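You operate a simulated robot arm through the tools that you are given. There is no shell and no other tool. Be economical: measure what you need, move in short steps, check, and stop when the job is done.

You are at the controls of a simulated robot arm. One attempt, no reset.

## Task
Lock the lanes off and prove them dead.
Fine: isolator off, lock bolt in; then try lane three's switch and see LOCKED on the lane display, switch it off again, and try the jog key once; nothing may move. Leave the other controls alone.

The check looks at the end state, three seconds after you hand in, the way a careful person would. Anything else that was tipped, shoved, dropped, spilled or broken makes it a failure.

## Robot
A 7-joint arm with a two-finger parallel gripper, fixed in place. Base frame: the origin is at the foot of the arm, x ahead of it, y to its left, z up. Lengths are in m, angles in rad, forces in N, time in s.
Its first joint turns from -1.152 to 1.152 rad. Payload 2.6 kg.
The TCP is the grasp point between the finger pads, 0.03 m short of the fingertips. In the tool frame z runs along the fingers and y along their closing line. Largest opening 0.094 m; finger width 0.028, thickness 0.01; the body of the gripper, 0.05 by 0.096 m, starts 0.055 m behind the TCP.
Orientation is that of the tool frame in the base frame, as a unit quaternion [w, x, y, z]. With the fingers straight down and closing along the base's y, the tool's x points along the base's -x, its y along +y and its z along -z.

## Interface
- The arm moves only by the tool apply_moves. Its argument "plan" is text: rows parted by semicolons, each of 7 numbers parted by spaces: the shift along the tool's x, y, z in m, then the turn, a rotation vector about the tool's x, y, z in rad, then the finger opening in m, from 0 to 0.094. In form: tx ty tz ax ay az hand; .... A call has 1 to 12 rows; each row is the pose to reach, as a shift and turn from the pose commanded when the call began, along the tool's axes at that moment. Rows are played at 5 a second. More than 0.05 m and 0.15 rad between two rows, or a gripper value outside its range, and nothing of the call is played. Where a pose cannot be reached the arm comes as near as it can. A force on the tool above 50 N (or 10 N above the force at the start of the call, whichever is more), or a blocked arm, ends the call early, and 0.2 s more pass. The fingers move at their own pace (about 0.072 m/s each) and stop on an object; they squeeze with about 35 N. The grip force told is the motor's: it shows also when the fingers shut on nothing. Time passes only in rows, and 0.2 s behind the last, so rows that repeat a pose let the fingers close. The reply holds the time, the measured pose of the TCP, the force on the tool along the base axes, the opening and the grip force, in the units named above and with some noise.
- Cameras (640 x 400 px; columns grow to the right, rows downward): "scene" is fixed at [-0.0002, 0.4225, 0.5493]; the picture's right is [-0.97, -0.25, 0.00], its down [-0.18, 0.69, -0.70] and it looks along [0.18, -0.68, -0.71] (base axes); focal length 214 px, centre (320, 200). "wrist" rides on the gripper at [0.076, 0.014, -0.102] in the tool frame; the picture's right is [-0.18, 0.98, 0.00], its down [-0.75, -0.14, -0.64] and it looks along [-0.63, -0.12, 0.77] (tool axes); focal length 243 px, centre (320, 200).
- capture(camera): a new picture of that camera. It takes no simulated time.
- probe_pixels(camera, pixels): for up to 12 pixels [column, row] of the newest picture of that camera ("zoom" is the newest enlarged one), the place [x, y, z] in the base frame of the surface seen there, good to about 0.002 m. It takes no simulated time.
- close_up(camera, box): a new picture of the part [left, top, right, bottom] of that camera's present view, enlarged. It takes no simulated time.
- close_job(): hands the job in; it is judged then, once.

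Go step by step. Measure first, check grasps and placings, and put right what went wrong. The budget is 80 turns and 46 pictures, counting those below and the enlarged ones. Unless the task says otherwise, let go and move clear before handing in, and close with one line.

The tools are called as a command line: name --argument value ..., lists and objects as JSON in quotes. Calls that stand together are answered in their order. apply_moves: Moves the arm, as the interface text tells. Its arguments: {"type":"object","properties":{"plan":{"type":"string"}},"required":["plan"]} The other tools are called the same way: capture (camera) takes a picture; probe_pixels (camera, pixels) gives the place of the surface under pixels of a picture; close_up (camera, box) takes an enlarged picture of a part of a camera's view; close_job () hands the job in.

At the start:

```text
time: 0.0
tcp_pos: [0.3618, -0.0022, 0.426]
tool_rot: [0.0, 0.0, 1.0, 0.0]
wrist_force: [-0.3, 0.3, -0.5]
width: 0.0939
finger_force: 0.1
```

scene: 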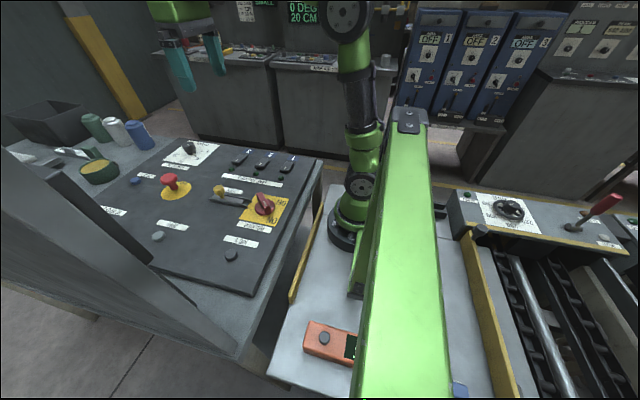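
wrist: 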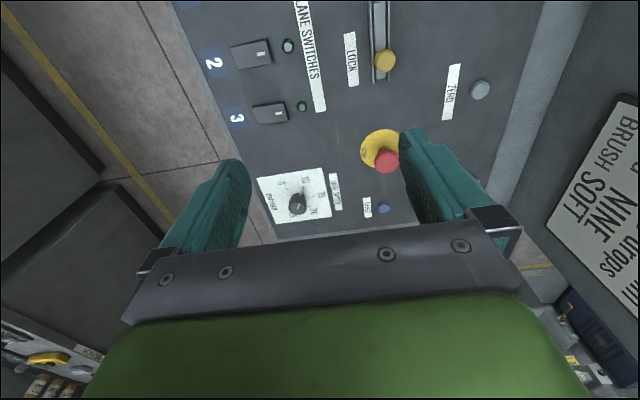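

The panel with the isolator (red knob on yellow near scene 262,205), lock bolt (218,190), lane switches and jog button is on the left of the scene picture. I'll enlarge it to read the labels.

close_up --camera "scene" --box '[100, 130, 320, 290]'

close_up --camera "scene" --box '[380, 0, 640, 130]'

```text
2.50 times, centred on (210, 210) of scene
```

zoom: 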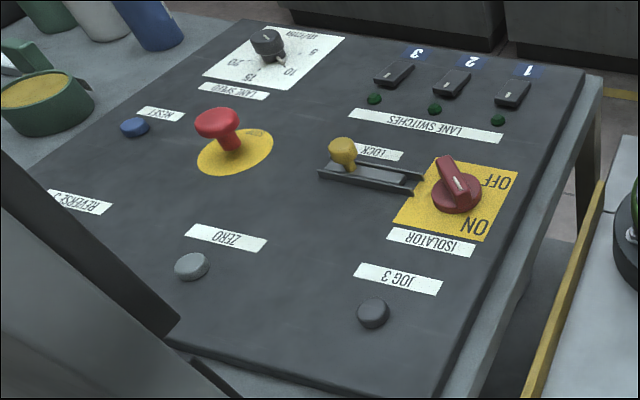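

```text
2.46 times, centred on (510, 65) of scene
```

zoom: 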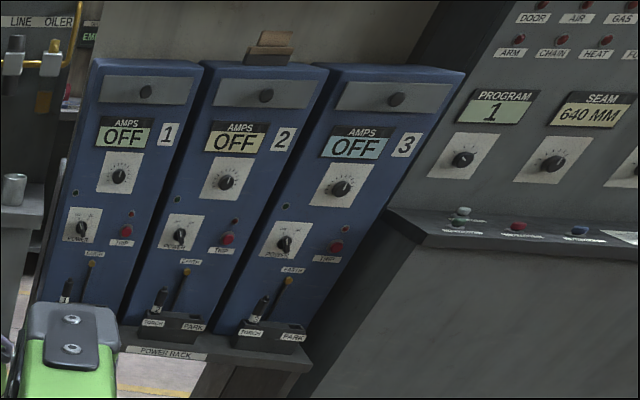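

The panel reads: isolator with ON/OFF, LOCK slide, switches 1-3, and JOG 3. I'll enlarge the isolator/lock area and probe it.

close_up --camera "scene" --box '[200, 140, 310, 270]'

close_up --camera "wrist" --box '[200, 0, 520, 220]'

probe_pixels --camera "scene" --pixels '[[262, 203], [218, 190], [222, 197], [242, 199], [231, 254], [241, 157], [264, 160], [288, 163], [170, 180], [300, 180], [330, 344], [195, 145]]'

```text
3.08 times, centred on (255, 205) of scene
```

zoom: 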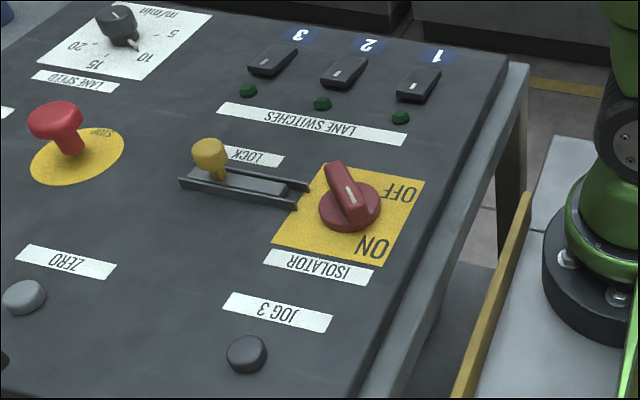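

```text
1.82 times, centred on (360, 110) of wrist
```

zoom: 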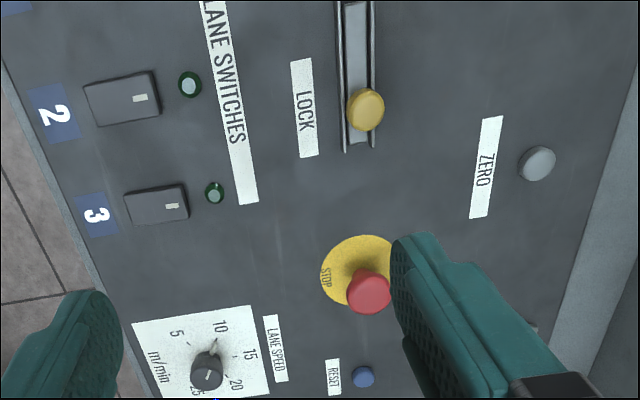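

```text
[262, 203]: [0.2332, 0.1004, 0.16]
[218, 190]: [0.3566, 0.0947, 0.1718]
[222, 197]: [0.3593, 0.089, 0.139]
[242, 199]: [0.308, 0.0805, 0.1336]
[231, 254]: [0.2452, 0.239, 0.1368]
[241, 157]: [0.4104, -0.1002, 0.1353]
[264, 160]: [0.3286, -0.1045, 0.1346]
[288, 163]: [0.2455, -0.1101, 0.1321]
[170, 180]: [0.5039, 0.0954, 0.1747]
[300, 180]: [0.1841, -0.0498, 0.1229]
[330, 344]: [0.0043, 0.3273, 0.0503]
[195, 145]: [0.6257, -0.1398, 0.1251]
```

Isolator is at about (0.24, 0.10), lock knob (0.357, 0.095), switch 3 (0.41, -0.10), jog 3 (0.245, 0.239). I can't yet tell which way the isolator points, so I'll move the wrist camera over it.

apply_moves --plan "0.03 0.027 0 0 0 0 0.094; 0.06 0.054 0 0 0 0 0.094; 0.09 0.08 0 0 0 0 0.094; 0.09 0.08 0 0 0 0 0.094"

capture --camera "wrist"

```text
time: 1.0
tcp_pos: [0.2728, 0.0781, 0.4276]
tool_rot: [0.001, 0.0, 1.0, 0.0]
wrist_force: [-0.1, 0.7, 0.2]
width: 0.094
finger_force: 0.1
```

```text
39 pictures are left
```

wrist: 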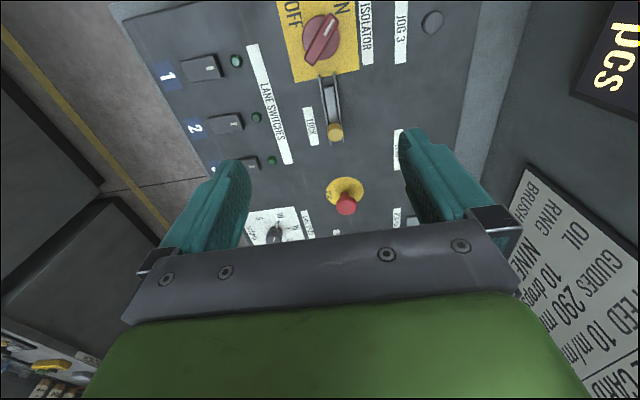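

The isolator is now visible at wrist (320,40), and a display reading "...pcs" at (615,70). I'll enlarge the isolator and probe it.

close_up --camera "wrist" --box '[240, 0, 460, 150]'

probe_pixels --camera "zoom" --pixels '[[265, 60], [250, 85], [218, 160], [200, 180], [275, 385], [265, 295], [285, 100], [235, 100], [560, 60], [160, 190], [255, 240], [420, 250]]'

```text
2.67 times, centred on (350, 75) of wrist
```

zoom: 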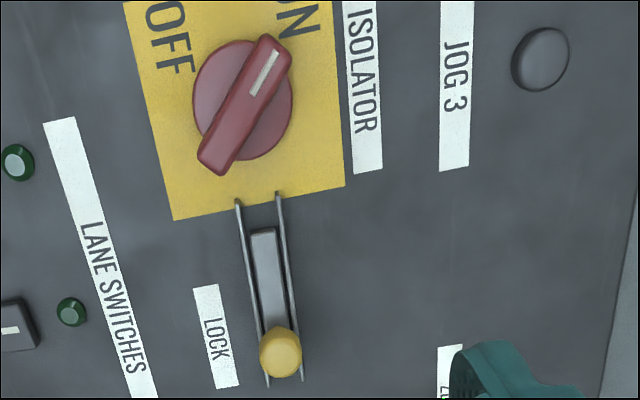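

```text
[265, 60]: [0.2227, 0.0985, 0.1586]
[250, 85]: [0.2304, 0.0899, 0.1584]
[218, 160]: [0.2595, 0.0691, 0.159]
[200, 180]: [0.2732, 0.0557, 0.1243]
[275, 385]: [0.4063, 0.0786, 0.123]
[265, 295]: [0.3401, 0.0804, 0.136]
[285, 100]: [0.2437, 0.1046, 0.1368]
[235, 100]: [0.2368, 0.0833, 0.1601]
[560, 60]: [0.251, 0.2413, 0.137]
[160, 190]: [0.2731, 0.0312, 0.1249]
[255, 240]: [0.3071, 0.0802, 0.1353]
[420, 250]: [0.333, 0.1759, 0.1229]
```

The white mark points to ON (zoom 262,70); the handle centre is about (0.237, 0.085), its top at z=0.159, axis about 141°. I'll hover above it with the fingers turned -0.675 rad about base z, so they close across the handle.

apply_moves --plan "0.012 0.002 0.03 0 0 0.135 0.05; 0.024 0.005 0.06 0 0 0.27 0.05; 0.034 0.007 0.09 0 0 0.405 0.05; 0.034 0.007 0.12 0 0 0.54 0.05; 0.034 0.007 0.15 0 0 0.675 0.05; 0.034 0.007 0.19 0 0 0.675 0.05; 0.034 0.007 0.20 0 0 0.675 0.05; 0.034 0.007 0.20 0 0 0.675 0.05"

close_up --camera "scene" --box '[200, 120, 330, 240]'

capture --camera "wrist"

```text
time: 2.8
tcp_pos: [0.2381, 0.088, 0.2261]
tool_rot: [0.0, 0.331, 0.944, -0.001]
wrist_force: [-0.2, -0.2, 0.6]
width: 0.0501
finger_force: 0.1
```

```text
3.33 times, centred on (265, 180) of scene
```

zoom: 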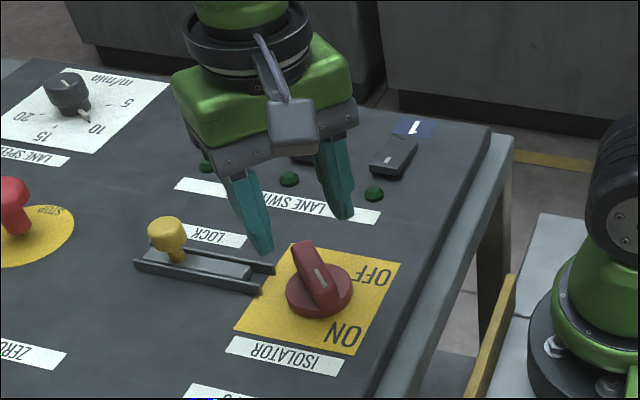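

```text
36 pictures are left
```

wrist: 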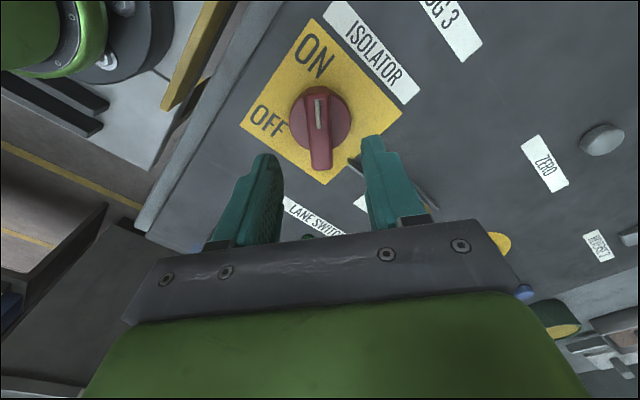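

The handle lines up in the wrist picture (white mark at 318,115), with OFF 90° anticlockwise. I'll probe the handle top for exact centring.

probe_pixels --camera "wrist" --pixels '[[318, 92], [318, 166], [310, 130], [328, 130], [318, 130], [300, 135], [340, 130]]'

```text
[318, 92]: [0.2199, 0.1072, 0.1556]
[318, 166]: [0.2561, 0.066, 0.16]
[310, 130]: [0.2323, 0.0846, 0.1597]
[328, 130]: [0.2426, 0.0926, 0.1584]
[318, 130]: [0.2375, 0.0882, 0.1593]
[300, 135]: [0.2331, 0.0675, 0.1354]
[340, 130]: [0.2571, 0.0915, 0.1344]
```

The handle axis is nearer 131–133°, centred at (0.238, 0.087). I'll turn 0.14 more, descend to TCP z≈0.172 and close.

apply_moves --plan "0 0 0 0 0 0.14 0.05; 0 0 0.03 0 0 0.14 0.05; 0 0 0.054 0 0 0.14 0.05; 0 0 0.054 0 0 0.14 0.05; 0 0 0.054 0 0 0.14 0.01; 0 0 0.054 0 0 0.14 0.01; 0 0 0.054 0 0 0.14 0.01"

capture --camera "wrist"

```text
time: 4.4
tcp_pos: [0.2411, 0.0851, 0.1705]
tool_rot: [0.0, 0.395, 0.919, -0.001]
wrist_force: [-3.6, -2.3, -0.8]
width: 0.0181
finger_force: 44.7
```

```text
35 pictures are left
```

wrist: 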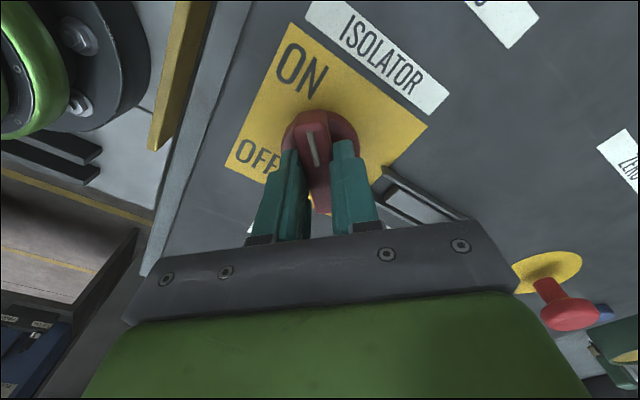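

The handle is gripped (width 0.018). Now turning anticlockwise seen from above (negative tool z), half way first.

apply_moves --plan "0 0 0 0 0 -0.13 0.01; 0 0 0 0 0 -0.26 0.01; 0 0 0 0 0 -0.39 0.01; 0 0 0 0 0 -0.52 0.01; 0 0 0 0 0 -0.65 0.01; 0 0 0 0 0 -0.78 0.01"

```text
time: 5.8
tcp_pos: [0.2373, 0.084, 0.1717]
tool_rot: [0.001, 0.017, 1.0, 0.001]
wrist_force: [9.0, -9.1, -5.4]
width: 0.0179
finger_force: 44.8
```

Turning works with modest side force (9, -9 N). I'll continue to about 90° with a small relief shift.

apply_moves --plan "-0.001 -0.001 0 0 0 -0.13 0.01; -0.001 -0.001 0 0 0 -0.26 0.01; -0.001 -0.001 0 0 0 -0.39 0.01; -0.001 -0.001 0 0 0 -0.52 0.01; -0.001 -0.001 0 0 0 -0.65 0.01; -0.001 -0.001 0 0 0 -0.78 0.01"

capture --camera "wrist"

```text
time: 7.2
tcp_pos: [0.2382, 0.085, 0.1717]
tool_rot: [0.001, -0.367, 0.93, -0.001]
wrist_force: [27.3, -6.3, -24.6]
width: 0.0175
finger_force: 44.8
```

```text
34 pictures are left
```

wrist: 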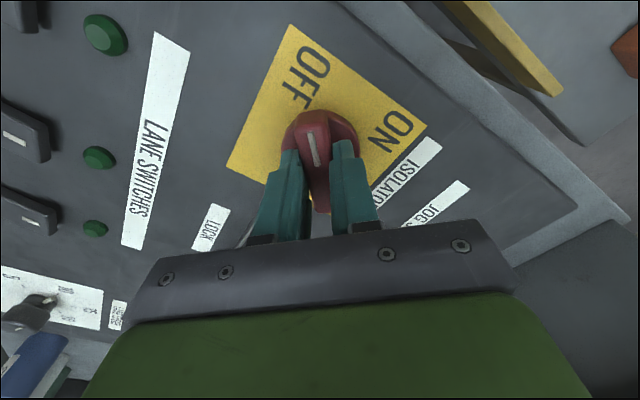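

The mark now points at OFF, and the rising force suggests the stop is reached. Release, lift and check.

apply_moves --plan "0 0 0 0 0 0 0.05; 0 0 0 0 0 0 0.05; 0 0 -0.04 0 0 0 0.05; 0 0 -0.08 0 0 0 0.05; 0 0 -0.11 0 0 0 0.05; 0 0 -0.11 0 0 0 0.05"

close_up --camera "wrist" --box '[200, 0, 440, 150]'

close_up --camera "scene" --box '[180, 130, 310, 270]'

```text
time: 8.6
tcp_pos: [0.2359, 0.084, 0.2827]
tool_rot: [0.0, -0.364, 0.931, 0.0]
wrist_force: [0.5, -0.3, -0.7]
width: 0.0502
finger_force: 0.0
```

```text
2.67 times, centred on (320, 75) of wrist
```

zoom: 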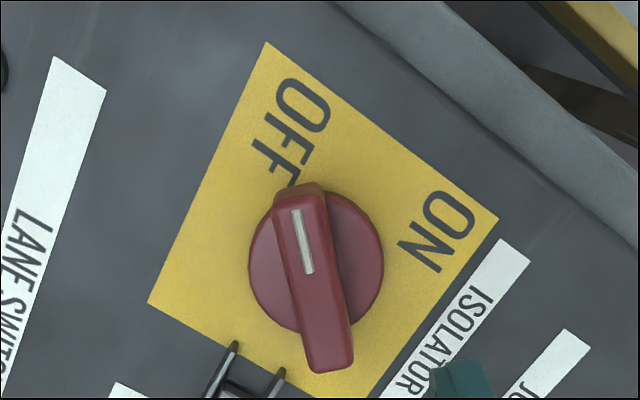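

```text
2.86 times, centred on (245, 200) of scene
```

zoom: 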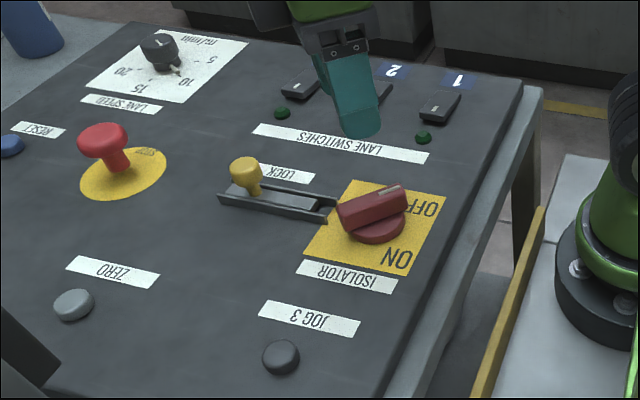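

The isolator is at OFF. Next I'll locate the bolt knob (zoom 243,168) and bolt tip (zoom 320,200).

probe_pixels --camera "zoom" --pixels '[[243, 165], [230, 168], [256, 168], [250, 188], [316, 205], [330, 207], [222, 200], [345, 215], [395, 190], [270, 198]]'

```text
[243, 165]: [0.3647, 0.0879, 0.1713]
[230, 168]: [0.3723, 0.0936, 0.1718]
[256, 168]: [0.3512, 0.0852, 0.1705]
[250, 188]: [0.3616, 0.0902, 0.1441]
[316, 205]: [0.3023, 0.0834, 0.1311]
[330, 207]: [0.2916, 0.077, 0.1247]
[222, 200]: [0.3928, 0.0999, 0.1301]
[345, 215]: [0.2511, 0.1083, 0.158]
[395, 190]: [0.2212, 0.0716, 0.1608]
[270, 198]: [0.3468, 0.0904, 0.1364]
```

Knob centre is about (0.3615, 0.089), top 0.172. I'll move above it with the fingers closing along y.

apply_moves --plan "-0.016 -0.0137 0 0 0 0.125 0.05; -0.032 -0.0274 0 0 0 0.25 0.05; -0.048 -0.041 0 0 0 0.375 0.05; -0.064 -0.055 0 0 0 0.5 0.05; -0.08 -0.069 0 0 0 0.625 0.05; -0.095 -0.0822 0 0 0 0.745 0.05; -0.095 -0.0822 0.04 0 0 0.745 0.05; -0.095 -0.0822 0.06 0 0 0.745 0.05; -0.095 -0.0822 0.06 0 0 0.745 0.05"

close_up --camera "wrist" --box '[180, 0, 500, 220]'

```text
time: 10.6
tcp_pos: [0.3634, 0.0893, 0.2203]
tool_rot: [0.0, -0.001, 1.0, 0.0]
wrist_force: [0.1, -0.8, 0.0]
width: 0.05
finger_force: 0.1
```

```text
1.82 times, centred on (340, 110) of wrist
```

zoom: 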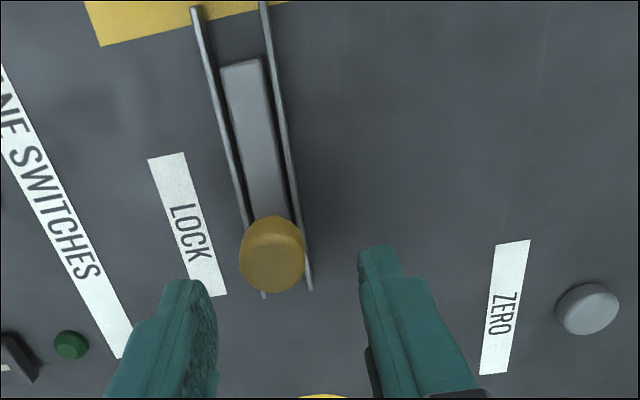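

The knob sits between the fingers. Descend 0.038, grip it.

apply_moves --plan "0 0 0.02 0 0 0 0.05; 0 0 0.038 0 0 0 0.05; 0 0 0.038 0 0 0 0.05; 0 0 0.038 0 0 0 0.012; 0 0 0.038 0 0 0 0.012; 0 0 0.038 0 0 0 0.012"

```text
time: 12.0
tcp_pos: [0.3648, 0.0855, 0.1831]
tool_rot: [0.001, 0.002, 1.0, -0.002]
wrist_force: [-2.7, -26.0, 0.0]
width: 0.0245
finger_force: 44.2
```

Gripped (width 0.0245), knob centre a bit lower in y. I'll relieve that by 0.003 and slide toward the isolator (-x).

apply_moves --plan "0 -0.003 0 0 0 0 0.012; 0.008 -0.003 0 0 0 0 0.012; 0.016 -0.003 0 0 0 0 0.012; 0.024 -0.003 0 0 0 0 0.012; 0.032 -0.003 0 0 0 0 0.012"

close_up --camera "scene" --box '[180, 130, 310, 270]'

```text
time: 13.2
tcp_pos: [0.3337, 0.0849, 0.1836]
tool_rot: [0.005, -0.002, 1.0, 0.001]
wrist_force: [26.3, -2.0, -17.6]
width: 0.025
finger_force: 45.1
```

```text
2.86 times, centred on (245, 200) of scene
```

zoom: 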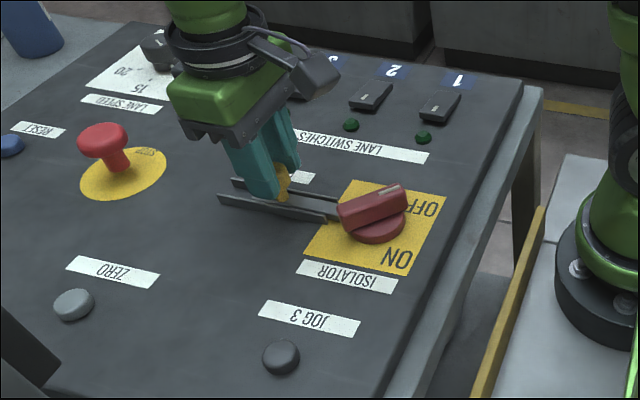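

It moved 0.03 with 26 N resistance; I'll push on in small steps to see whether this is the stop.

apply_moves --plan "0.004 0 0 0 0 0 0.012; 0.008 0 0 0 0 0 0.012; 0.008 0 0 0 0 0 0.012"

```text
time: 14.0
tcp_pos: [0.3278, 0.0851, 0.1845]
tool_rot: [0.008, -0.003, 1.0, 0.001]
wrist_force: [29.7, -0.1, 7.3]
width: 0.0245
finger_force: 45.4
```

It crept another 6 mm at ~30 N. I'll open and lift to see the bolt itself.

apply_moves --plan "0 0 0 0 0 0 0.05; 0 0 0 0 0 0 0.05; 0 0 -0.03 0 0 0 0.05; 0 0 -0.07 0 0 0 0.05; 0 0 -0.07 0 0 0 0.05"

close_up --camera "wrist" --box '[180, 0, 500, 220]'

probe_pixels --camera "zoom" --pixels '[[230, 110], [230, 60], [220, 30]]'

```text
time: 15.2
tcp_pos: [0.3224, 0.0881, 0.2521]
tool_rot: [0.001, 0.0, 1.0, 0.0]
wrist_force: [-0.3, 0.2, 0.0]
width: 0.0499
finger_force: 0.1
```

```text
1.82 times, centred on (340, 110) of wrist
```

zoom: 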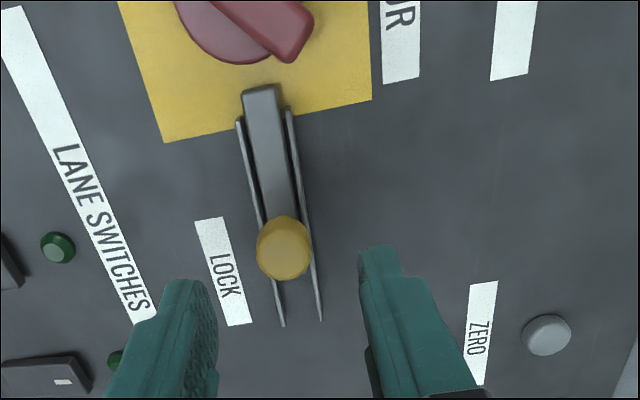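

```text
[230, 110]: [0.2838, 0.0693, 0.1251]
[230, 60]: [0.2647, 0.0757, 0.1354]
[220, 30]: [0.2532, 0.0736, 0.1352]
```

The bolt tip (zoom 262,88) extends past the rails but I must know whether it's fully home. Probing.

probe_pixels --camera "zoom" --pixels '[[262, 90], [262, 84], [246, 66], [255, 75], [283, 240], [264, 150], [290, 40], [240, 64], [285, 107]]'

close_up --camera "scene" --box '[220, 170, 290, 230]'

```text
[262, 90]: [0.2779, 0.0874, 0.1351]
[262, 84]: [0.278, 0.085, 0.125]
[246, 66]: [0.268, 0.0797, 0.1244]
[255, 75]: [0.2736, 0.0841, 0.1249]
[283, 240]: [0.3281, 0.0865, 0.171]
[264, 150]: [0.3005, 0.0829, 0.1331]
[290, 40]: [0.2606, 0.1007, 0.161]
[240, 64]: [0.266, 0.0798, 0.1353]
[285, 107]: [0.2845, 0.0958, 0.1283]
```

```text
6.67 times, centred on (255, 200) of scene
```

zoom: 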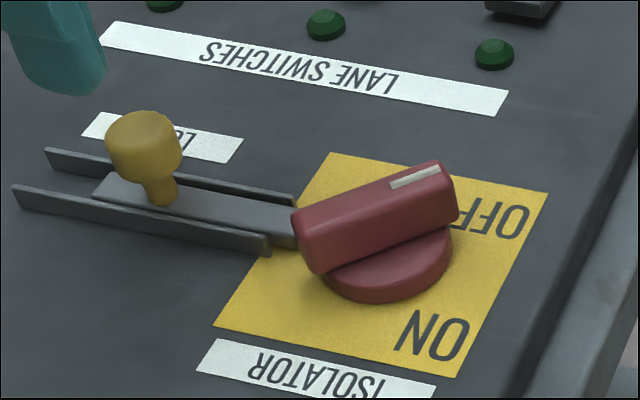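

The knob is at x=0.328, and the tip is still ~1 cm short of the isolator disc. The fingers didn't slip, so the resistance may be friction. Regrip and push further.

apply_moves --plan "-0.005 -0.002 0.03 0 0 0 0.05; -0.005 -0.002 0.068 0 0 0 0.05; -0.005 -0.002 0.068 0 0 0 0.05; -0.005 -0.002 0.068 0 0 0 0.012; -0.005 -0.002 0.068 0 0 0 0.012; -0.005 -0.002 0.068 0 0 0 0.012; 0.001 -0.002 0.068 0 0 0 0.012; 0.006 -0.002 0.068 0 0 0 0.012; 0.010 -0.002 0.068 0 0 0 0.012;  0.010 -0.002 0.068 0 0 0 0.012"

```text
time: 17.4
tcp_pos: [0.3112, 0.0834, 0.1862]
tool_rot: [-0.001, 0.0, 1.0, 0.0]
wrist_force: [0.2, -0.1, 0.1]
width: 0.0121
finger_force: 0.0
```

Width fell to 0.0121 with no force: the fingers slipped off the knob. Look.

close_up --camera "scene" --box '[210, 150, 300, 230]'

close_up --camera "wrist" --box '[180, 0, 500, 220]'

```text
5.00 times, centred on (255, 190) of scene
```

zoom: 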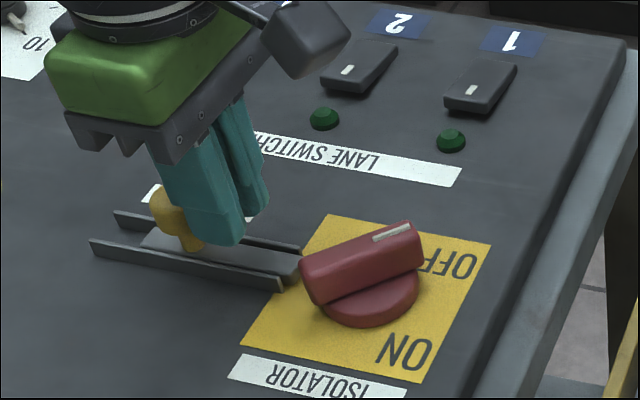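

```text
1.82 times, centred on (340, 110) of wrist
```

zoom: 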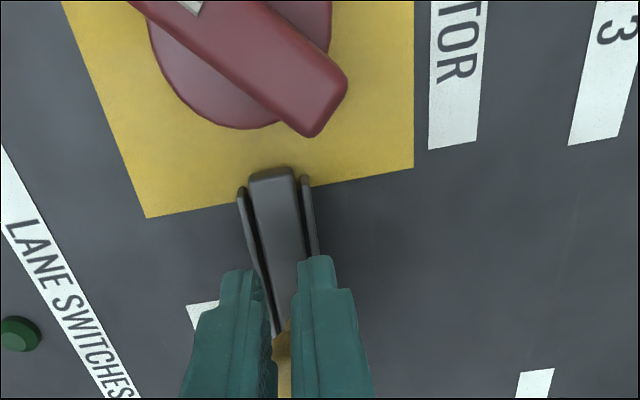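

The fingers slid off the round knob. I'll push instead: lift, go behind the knob (+x), close the fingers, lower, and push toward -x.

apply_moves --plan "0 0 0 0 0 0 0.05; 0 0 0 0 0 0 0.05; 0 0 -0.04 0 0 0 0.03; -0.03 0.001 -0.04 0 0 0 0.0; -0.055 0.001 -0.04 0 0 0 0.0; -0.055 0.001 -0.02 0 0 0 0.0; -0.055 0.001 0.008 0 0 0 0.0; -0.055 0.001 0.010 0 0 0 0.0; -0.055 0.001 0.010 0 0 0 0.0"

close_up --camera "scene" --box '[210, 150, 300, 230]'

```text
time: 19.0
tcp_pos: [0.3734, 0.0839, 0.1986]
tool_rot: [0.015, 0.0, 1.0, 0.0]
wrist_force: [1.1, 0.8, 4.5]
width: 0.0
finger_force: 33.0
stopped in row 7: the force on the tool passed its limit (the readings are from after the stop); the commanded pose is now the measured one
```

```text
5.00 times, centred on (255, 190) of scene
```

zoom: 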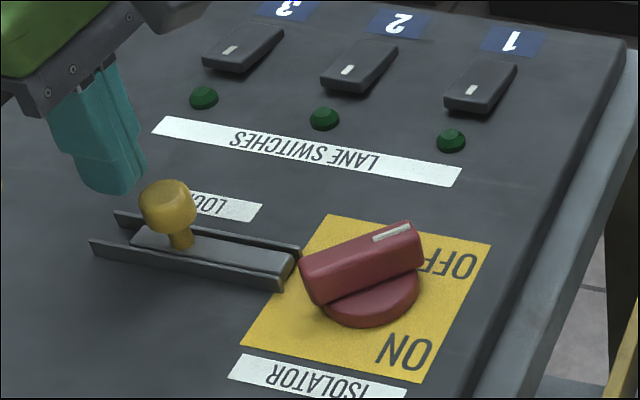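

The fingers clipped the knob top while lowering. Checking where the knob is now (zoom 168,198).

probe_pixels --camera "zoom" --pixels '[[168, 190], [150, 198], [186, 195], [180, 232], [290, 262], [110, 190]]'

```text
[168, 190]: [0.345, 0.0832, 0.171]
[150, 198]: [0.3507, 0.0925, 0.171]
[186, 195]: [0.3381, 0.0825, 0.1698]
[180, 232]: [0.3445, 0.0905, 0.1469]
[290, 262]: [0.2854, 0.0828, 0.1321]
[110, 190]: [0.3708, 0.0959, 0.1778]
```

The knob is at x≈0.3445. I'll raise, back off to x≈0.383 (correcting the slight tilt), then lower beside it.

apply_moves --plan "0 0.003 -0.02 0 0.03 0 0; -0.01 0.003 -0.02 0 0.03 0 0; -0.01 0.003 0 0 0.03 0 0; -0.01 0.003 0.024 0 0.03 0 0; -0.01 0.003 0.024 0 0.03 0 0"

```text
time: 20.2
tcp_pos: [0.3849, 0.0859, 0.1744]
tool_rot: [-0.001, 0.001, 1.0, 0.001]
wrist_force: [-0.1, -0.1, 0.2]
width: 0.0
finger_force: 33.5
```

Now lowered behind the knob with no contact. Push in -x in small steps.

apply_moves --plan "0.008 0 0 0 0 0 0; 0.014 0 0 0 0 0 0; 0.02 0 0 0 0 0 0; 0.026 0 0 0 0 0 0; 0.032 0 0 0 0 0 0; 0.038 0 0 0 0 0 0"

```text
time: 21.4
tcp_pos: [0.3628, 0.0869, 0.1786]
tool_rot: [0.016, -0.004, 1.0, 0.002]
wrist_force: [8.4, 0.5, 0.1]
width: 0.0001
finger_force: 33.2
stopped in row 5: the force on the tool passed its limit (the readings are from after the stop); the commanded pose is now the measured one
```

The force limit stopped the push at TCP x=0.363. Check the bolt.

close_up --camera "scene" --box '[210, 150, 300, 230]'

probe_pixels --camera "zoom" --pixels '[[185, 190], [180, 200], [198, 232], [290, 262], [295, 262], [170, 195]]'

capture --camera "wrist"

```text
5.00 times, centred on (255, 190) of scene
```

zoom: 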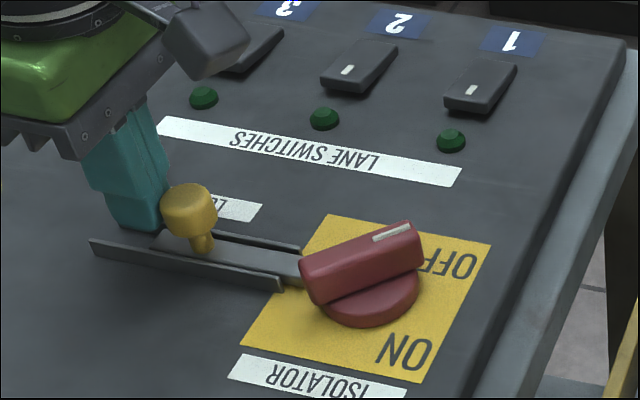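

```text
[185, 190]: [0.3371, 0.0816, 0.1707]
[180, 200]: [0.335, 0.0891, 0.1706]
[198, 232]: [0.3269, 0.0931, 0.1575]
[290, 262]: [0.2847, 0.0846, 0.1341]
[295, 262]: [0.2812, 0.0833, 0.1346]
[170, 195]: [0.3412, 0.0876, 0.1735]
```

```text
23 pictures are left
```

wrist: 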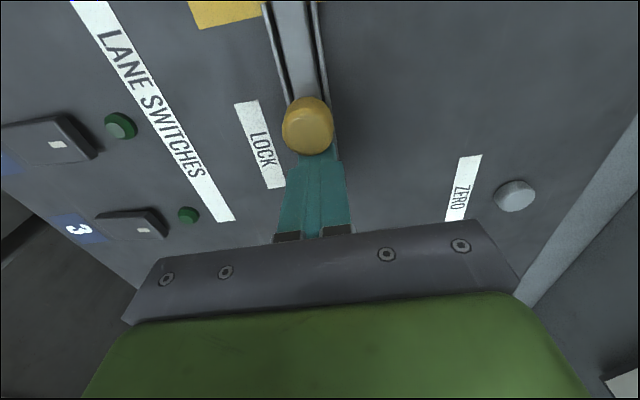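

The knob reached only ~0.335; resistance seems speed-dependent. I'll push more slowly, 2 mm per row.

apply_moves --plan "0.002 0 0.002 0 0.02 0 0; 0.004 0 0.004 0 0.03 0 0; 0.006 0 0.004 0 0.03 0 0; 0.008 0 0.004 0 0.03 0 0; 0.010 0 0.004 0 0.03 0 0; 0.012 0 0.004 0 0.03 0 0; 0.014 0 0.004 0 0.03 0 0; 0.016 0 0.004 0 0.03 0 0; 0.018 0 0.004 0 0.03 0 0; 0.020 0 0.004 0 0.03 0 0"

```text
time: 22.5
tcp_pos: [0.3626, 0.0857, 0.1771]
tool_rot: [0.014, -0.008, 1.0, 0.002]
wrist_force: [11.2, 1.9, -1.5]
width: 0.0001
finger_force: 32.7
stopped in row 5: the force on the tool passed its limit (the readings are from after the stop); the commanded pose is now the measured one
```

The push stalls at the same place, so this may be the end of travel rather than friction. Probing knob and bolt in the current wrist picture (knob 307,118).

probe_pixels --camera "wrist" --pixels '[[307, 118], [307, 102], [307, 140], [290, 122], [325, 122], [290, 5], [300, 60], [322, 90], [285, 95]]'

```text
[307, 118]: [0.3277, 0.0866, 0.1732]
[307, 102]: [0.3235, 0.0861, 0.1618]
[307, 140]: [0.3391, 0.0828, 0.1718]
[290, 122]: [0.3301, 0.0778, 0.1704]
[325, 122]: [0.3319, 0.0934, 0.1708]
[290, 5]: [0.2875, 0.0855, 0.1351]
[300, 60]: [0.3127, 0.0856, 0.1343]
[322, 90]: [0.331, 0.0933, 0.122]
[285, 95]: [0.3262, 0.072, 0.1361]
```

The knob is actually at ~0.329–0.331, same as before: 3 cm travel, consistent with an end stop. I'll back off, rise, and look at it from above along with the display.

apply_moves --plan "-0.012 0 0 0 0.015 0 0; -0.012 0 -0.04 0 0.028 0 0; -0.0 0 -0.08 0 0.028 0 0; 0.04 0 -0.12 0 0.028 0 0; 0.08 0 -0.15 0 0.028 0 0; 0.08 0 -0.15 0 0.028 0 0"

capture --camera "wrist"

close_up --camera "wrist" --box '[220, 0, 420, 130]'

probe_pixels --camera "wrist" --pixels '[[600, 60], [580, 20]]'

```text
refused: row 4 steps farther than a row can; nothing moved
```

```text
22 pictures are left
```

wrist: 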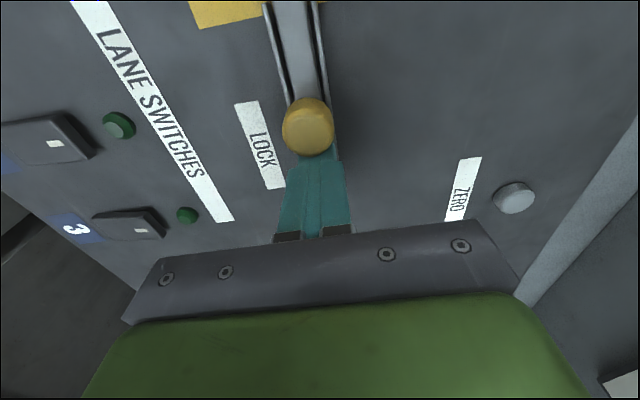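

```text
3.08 times, centred on (320, 65) of wrist
```

zoom: 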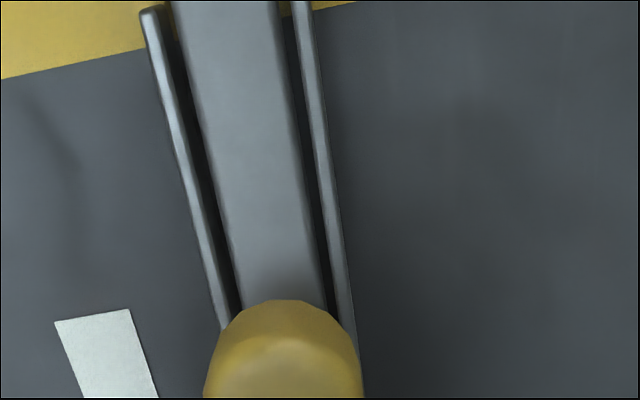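

```text
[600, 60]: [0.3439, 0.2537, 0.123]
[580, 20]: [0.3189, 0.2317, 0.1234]
```

The row step was too long, so nothing moved. Repeat with shorter steps.

apply_moves --plan "-0.012 0 0 0 0.015 0 0; -0.012 0 -0.04 0 0.028 0 0; -0.0 0 -0.08 0 0.028 0 0; 0.03 0 -0.11 0 0.028 0 0; 0.06 0 -0.14 0 0.028 0 0; 0.08 0 -0.15 0 0.028 0 0; 0.08 0 -0.15 0 0.028 0 0"

capture --camera "wrist"

```text
time: 24.1
tcp_pos: [0.2759, 0.0835, 0.3248]
tool_rot: [-0.003, -0.007, 1.0, 0.002]
wrist_force: [0.6, -0.2, 0.7]
width: 0.0
finger_force: 32.6
```

```text
20 pictures are left
```

wrist: 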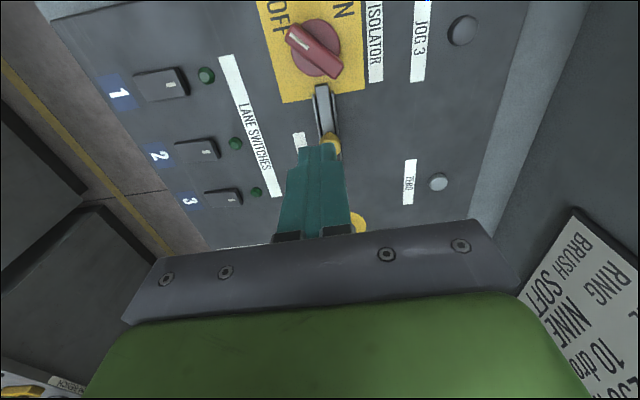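

probe_pixels --camera "wrist" --pixels '[[322, 87], [322, 92], [331, 142], [300, 37], [330, 72], [228, 197], [238, 199], [216, 196], [463, 30], [310, 52], [225, 190], [228, 206]]'

close_up --camera "wrist" --box '[170, 0, 410, 150]'

```text
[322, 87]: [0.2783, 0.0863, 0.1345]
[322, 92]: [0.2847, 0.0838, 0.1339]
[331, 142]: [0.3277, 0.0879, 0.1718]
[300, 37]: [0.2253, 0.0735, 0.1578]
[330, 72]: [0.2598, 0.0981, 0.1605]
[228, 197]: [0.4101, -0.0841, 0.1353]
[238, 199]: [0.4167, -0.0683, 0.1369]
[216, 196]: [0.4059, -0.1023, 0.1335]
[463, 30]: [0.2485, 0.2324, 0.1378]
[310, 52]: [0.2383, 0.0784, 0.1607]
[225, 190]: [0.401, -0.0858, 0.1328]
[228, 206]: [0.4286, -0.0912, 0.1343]
```

```text
2.67 times, centred on (290, 75) of wrist
```

zoom: 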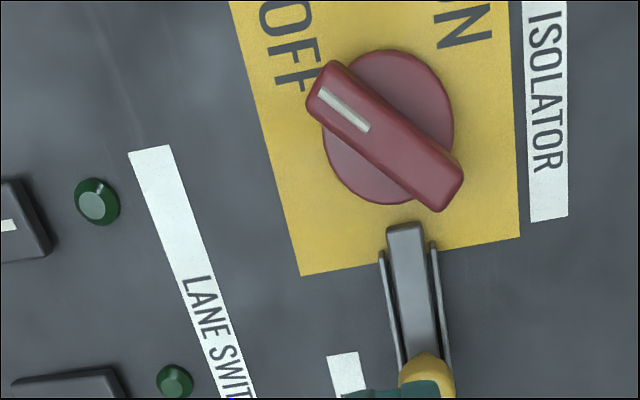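

The bolt tip (0.278) is next to the isolator disc and the pointer aims at OFF. Switch 3 is at about (0.413, -0.086) with its +y end (white mark) raised. I'll move over it, fingers closed.

apply_moves --plan "-0.028 -0.034 0 0 0 0 0; -0.056 -0.068 0 0 0 0 0; -0.084 -0.102 0 0 0 0 0; -0.112 -0.136 0.01 0 0 0 0; -0.137 -0.16 0.03 0 0 0.0 0; -0.137 -0.16 0.07 0 0 0 0; -0.137 -0.16 0.105 0 0 0 0; -0.137 -0.16 0.105 0 0 0 0"

close_up --camera "wrist" --box '[200, 60, 440, 210]'

close_up --camera "scene" --box '[200, 120, 300, 190]'

```text
time: 25.9
tcp_pos: [0.4172, -0.0706, 0.2178]
tool_rot: [-0.003, -0.007, 1.0, 0.001]
wrist_force: [-0.5, -0.1, -0.5]
width: 0.0001
finger_force: 32.9
```

```text
2.67 times, centred on (320, 135) of wrist
```

zoom: 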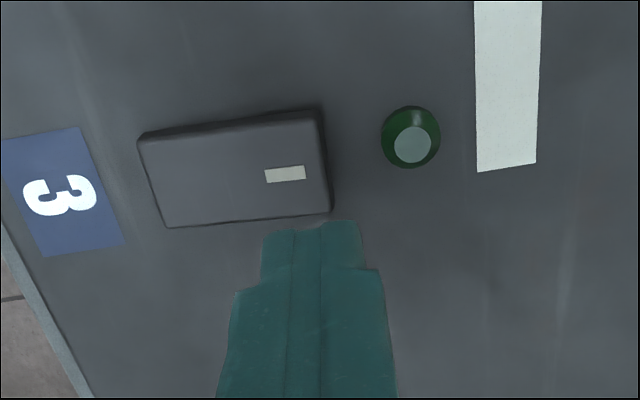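

```text
5.71 times, centred on (250, 155) of scene
```

zoom: 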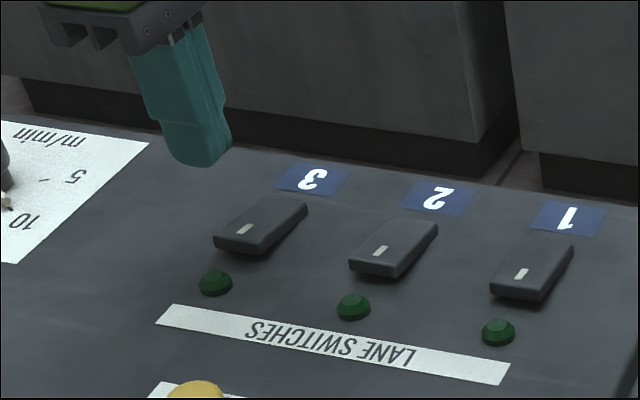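

The raised end is the marked end nearest the LED. Probing its corners and the LED.

probe_pixels --camera "zoom" --pixels '[[245, 230], [225, 232], [262, 240], [270, 215], [258, 204], [296, 208], [215, 278], [262, 252]]'

probe_pixels --camera "wrist" --pixels '[[320, 117], [322, 138], [321, 128], [305, 125], [285, 130], [260, 135], [353, 114]]'

```text
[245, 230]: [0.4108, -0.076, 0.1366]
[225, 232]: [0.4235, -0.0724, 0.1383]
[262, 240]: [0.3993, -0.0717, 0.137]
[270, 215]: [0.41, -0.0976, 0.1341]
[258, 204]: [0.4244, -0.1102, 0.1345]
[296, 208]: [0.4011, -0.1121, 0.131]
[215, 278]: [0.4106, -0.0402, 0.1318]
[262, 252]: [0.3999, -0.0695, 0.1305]
```

```text
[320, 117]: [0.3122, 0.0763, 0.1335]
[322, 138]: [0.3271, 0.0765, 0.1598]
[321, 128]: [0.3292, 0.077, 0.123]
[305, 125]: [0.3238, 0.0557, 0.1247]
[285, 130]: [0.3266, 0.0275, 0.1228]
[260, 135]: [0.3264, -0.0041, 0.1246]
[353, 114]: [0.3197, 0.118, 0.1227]
```

Rocker spans x 0.399–0.424, y -0.112 to -0.069; marked end top at 0.137. I'll press that end at (0.412, -0.077), small final steps, then retreat up.

apply_moves --plan "0.005 -0.006 0.02 0 0 0 0; 0.005 -0.006 0.044 0 0 0 0; 0.005 -0.006 0.049 0 0 0 0; 0.005 -0.006 0.052 0 0 0 0; 0.005 -0.006 0.055 0 0 0 0; 0.005 -0.006 0.057 0 0 0 0"

close_up --camera "scene" --box '[200, 120, 300, 190]'

```text
time: 27.3
tcp_pos: [0.4108, -0.0791, 0.163]
tool_rot: [-0.001, -0.007, 1.0, 0.003]
wrist_force: [-1.4, 4.0, 10.0]
width: 0.0
finger_force: 33.3
```

```text
5.71 times, centred on (250, 155) of scene
```

zoom: 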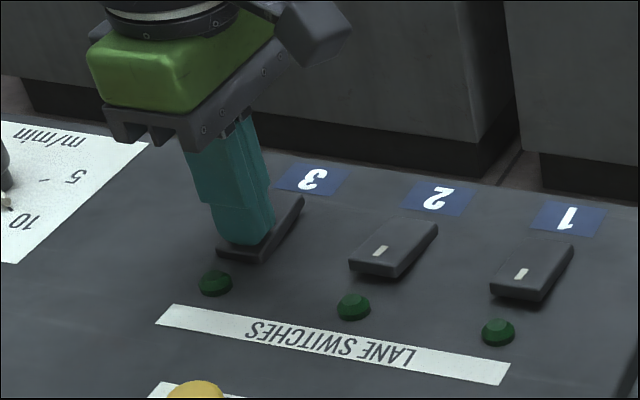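

The rocker has tipped over with ~10 N; the LED stays dark. I'll lift and look for the lane display (seen earlier beyond +y).

apply_moves --plan "0 0 -0.04 0 0 0 0; 0.01 0.02 -0.08 0 0 0 0; 0.04 0.05 -0.10 0 0 0 0; 0.065 0.08 -0.12 0 0 0 0; 0.09 0.11 -0.14 0 0 0 0; 0.11 0.14 -0.17 0 0 0 0; 0.125 0.17 -0.20 0 0 0 0; 0.14 0.20 -0.23 0 0 0 0; 0.14 0.23 -0.26 0 0 0 0; 0.14 0.24 -0.27 0 0 0 0; 0.14 0.24 -0.27 0 0 0 0"

capture --camera "wrist"

```text
time: 29.7
tcp_pos: [0.2696, 0.1607, 0.4358]
tool_rot: [-0.003, -0.008, 1.0, 0.002]
wrist_force: [-0.4, -0.9, 0.2]
width: 0.0
finger_force: 33.0
```

```text
15 pictures are left
```

wrist: 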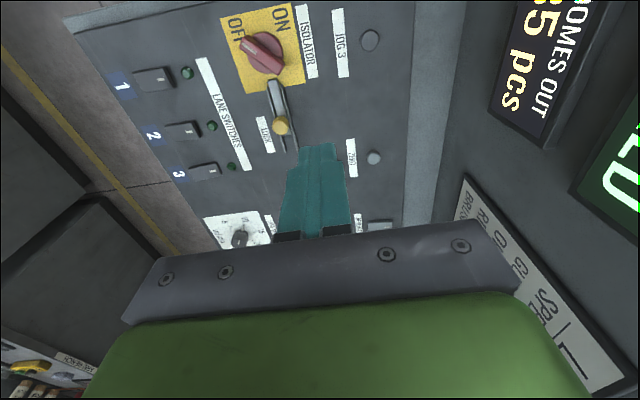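

A green display at (620,165) is partly visible, ending "...ED". I'll shift and tilt toward +y to read it.

apply_moves --plan "0 0.02 0 -0.12 0 0 0; 0 0.04 0 -0.24 0 0 0; 0 0.05 0 -0.36 0 0 0; 0 0.05 0 -0.45 0 0 0; 0 0.05 0 -0.45 0 0 0"

capture --camera "wrist"

```text
time: 30.9
tcp_pos: [0.2676, 0.2094, 0.4344]
tool_rot: [-0.004, -0.006, 0.974, 0.225]
wrist_force: [-0.9, 0.7, -0.3]
width: 0.0003
finger_force: 33.3
```

```text
14 pictures are left
```

wrist: 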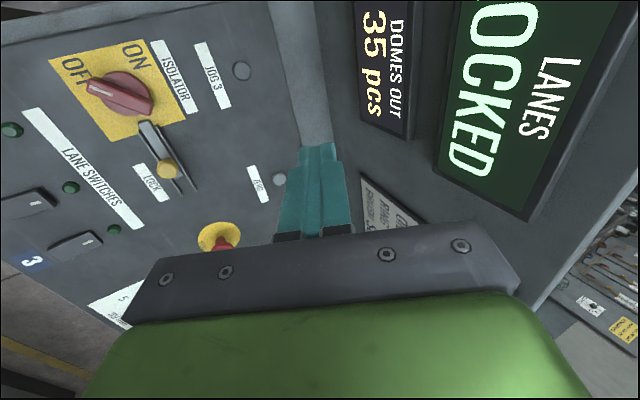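

The display reads "LANES LOCKED" (500,110). Next, untilt, then return to switch 3 to switch it off.

apply_moves --plan "0 0 0 0.12 0 0 0; 0 0 0 0.24 0 0 0; 0 0 0 0.36 0 0 0; 0 0 0 0.45 0 0 0; 0 0 0 0.45 0 0 0"

```text
time: 32.1
tcp_pos: [0.269, 0.2081, 0.4338]
tool_rot: [-0.002, -0.007, 1.0, 0.001]
wrist_force: [0.0, -0.3, -0.6]
width: 0.0
finger_force: 33.1
```

Level again. Travel back above switch 3's unmarked (-y) end at (0.412, -0.104).

apply_moves --plan "-0.017 -0.037 0 0 0 0 0; -0.034 -0.077 0 0 0 0 0; -0.051 -0.117 0 0 0 0 0; -0.068 -0.157 0 0 0 0 0; -0.086 -0.197 0.01 0 0 0 0; -0.103 -0.237 0.03 0 0 0 0; -0.12 -0.274 0.055 0 0 0 0; -0.135 -0.305 0.085 0 0 0 0; -0.139 -0.314 0.125 0 0 0 0; -0.139 -0.314 0.17 0 0 0 0; -0.139 -0.314 0.21 0 0 0 0; -0.139 -0.314 0.21 0 0 0 0"

close_up --camera "scene" --box '[200, 120, 300, 190]'

probe_pixels --camera "zoom" --pixels '[[245, 235], [270, 215], [290, 205], [258, 204], [238, 250]]'

```text
time: 34.7
tcp_pos: [0.4105, -0.1018, 0.2234]
tool_rot: [-0.003, -0.007, 1.0, 0.002]
wrist_force: [-0.6, -0.6, 0.1]
width: 0.0001
finger_force: 32.3
```

```text
5.71 times, centred on (250, 155) of scene
```

zoom: 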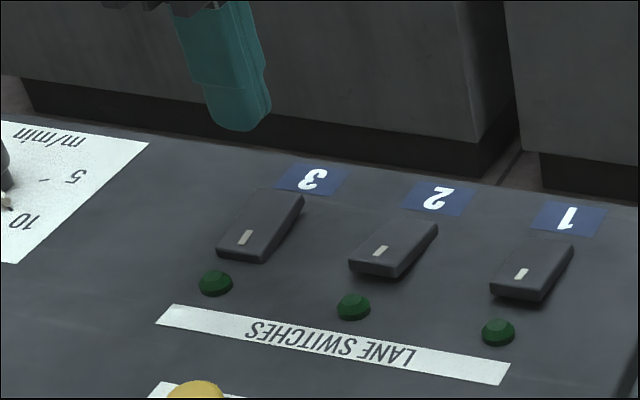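

```text
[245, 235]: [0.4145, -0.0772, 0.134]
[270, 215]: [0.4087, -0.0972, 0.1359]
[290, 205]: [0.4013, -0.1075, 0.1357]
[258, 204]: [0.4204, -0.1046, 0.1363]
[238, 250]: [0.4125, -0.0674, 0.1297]
```

Switch 3 is visibly ON (tipped to the marked end). Press the -y end now.

apply_moves --plan "0 -0.002 0.025 0 0 0 0; 0 -0.002 0.05 0 0 0 0; 0 -0.002 0.054 0 0 0 0; 0 -0.002 0.057 0 0 0 0; 0 -0.002 0.06 0 0 0 0; 0 -0.002 0.062 0 0 0 0"

apply_moves --plan "0 0 -0.04 0 0 0 0; 0 0.02 -0.08 0 0 0 0; 0 0.05 -0.10 0 0 0 0; 0 0.05 -0.10 0 0 0 0"

close_up --camera "scene" --box '[200, 120, 300, 190]'

```text
time: 36.1
tcp_pos: [0.4104, -0.1064, 0.1635]
tool_rot: [-0.001, -0.005, 1.0, 0.001]
wrist_force: [-19.2, -2.1, 37.3]
width: 0.0001
finger_force: 32.7
```

```text
time: 37.1
tcp_pos: [0.4096, -0.0546, 0.2604]
tool_rot: [-0.002, -0.007, 1.0, 0.002]
wrist_force: [0.0, -0.3, 0.3]
width: 0.0002
finger_force: 33.2
```

```text
5.71 times, centred on (250, 155) of scene
```

zoom: 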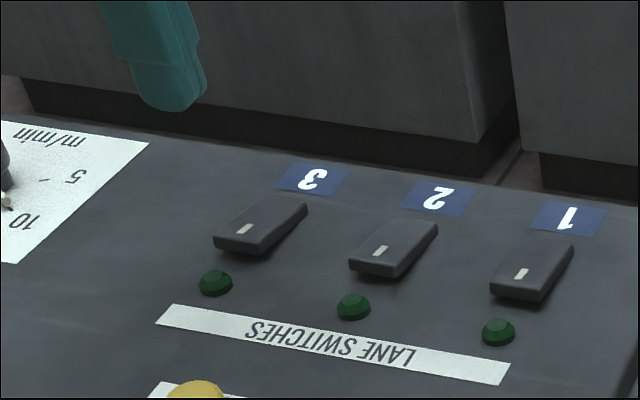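

Switch 3 is back to its original state. Now travel above JOG 3 at (0.249, 0.237).

apply_moves --plan "0.02 0.036 0 0 0 0 0; 0.04 0.073 0 0 0 0 0; 0.06 0.11 0 0 0 0 0; 0.08 0.147 0 0 0 0 0; 0.1 0.184 0 0 0 0 0; 0.12 0.221 0 0 0 0 0; 0.14 0.258 0 0 0 0 0; 0.158 0.291 0 0 0 0 0; 0.158 0.291 0.04 0 0 0 0; 0.158 0.291 0.06 0 0 0 0; 0.158 0.291 0.06 0 0 0 0"

capture --camera "wrist"

close_up --camera "scene" --box '[180, 150, 310, 280]'

```text
time: 39.5
tcp_pos: [0.2463, 0.234, 0.2029]
tool_rot: [-0.003, -0.007, 1.0, 0.002]
wrist_force: [0.3, 0.6, -0.8]
width: 0.0002
finger_force: 33.0
```

```text
11 pictures are left
```

wrist: 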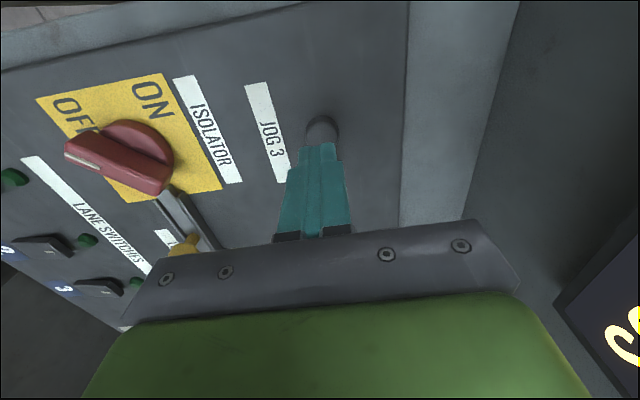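

```text
3.08 times, centred on (245, 215) of scene
```

zoom: 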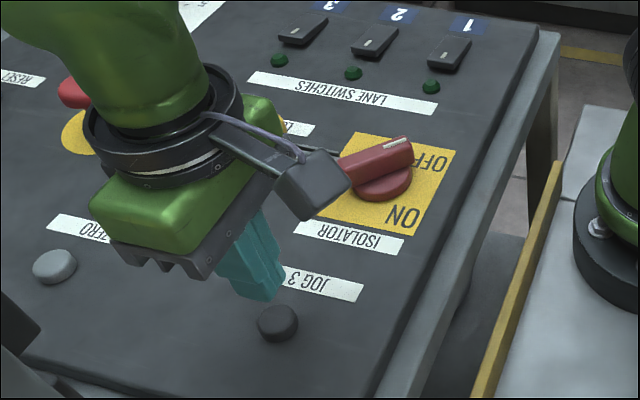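

Probing the jog button exactly (wrist 320,130; zoom 277,318).

probe_pixels --camera "wrist" --pixels '[[315, 130], [330, 125], [318, 122], [337, 130]]'

probe_pixels --camera "zoom" --pixels '[[277, 316], [265, 316], [290, 318], [277, 306], [277, 328]]'

```text
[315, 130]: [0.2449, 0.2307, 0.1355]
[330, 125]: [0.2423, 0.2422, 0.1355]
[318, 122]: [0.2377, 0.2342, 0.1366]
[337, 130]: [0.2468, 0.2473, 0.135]
```

```text
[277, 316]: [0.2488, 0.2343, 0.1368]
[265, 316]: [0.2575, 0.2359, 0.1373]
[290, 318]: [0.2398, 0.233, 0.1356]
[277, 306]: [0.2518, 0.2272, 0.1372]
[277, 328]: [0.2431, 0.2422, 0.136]
```

Centre (0.248, 0.236), top 0.137. Press it once about 5 mm deep and lift.

apply_moves --plan "-0.002 0.002 0.015 0 0 0 0; -0.002 0.002 0.033 0 0 0 0; -0.002 0.002 0.037 0 0 0 0; -0.002 0.002 0.040 0 0 0 0; -0.002 0.002 0.043 0 0 0 0"

close_up --camera "scene" --box '[180, 190, 280, 280]'

```text
time: 40.7
tcp_pos: [0.2502, 0.2378, 0.1597]
tool_rot: [-0.002, -0.008, 1.0, 0.002]
wrist_force: [0.4, 1.2, 7.3]
width: 0.0003
finger_force: 32.9
```

```text
4.44 times, centred on (230, 235) of scene
```

zoom: 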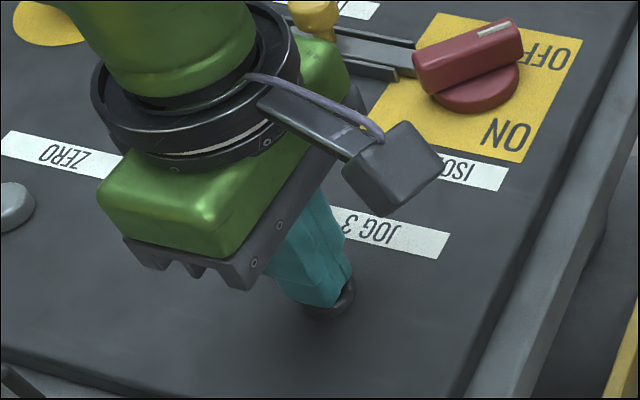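

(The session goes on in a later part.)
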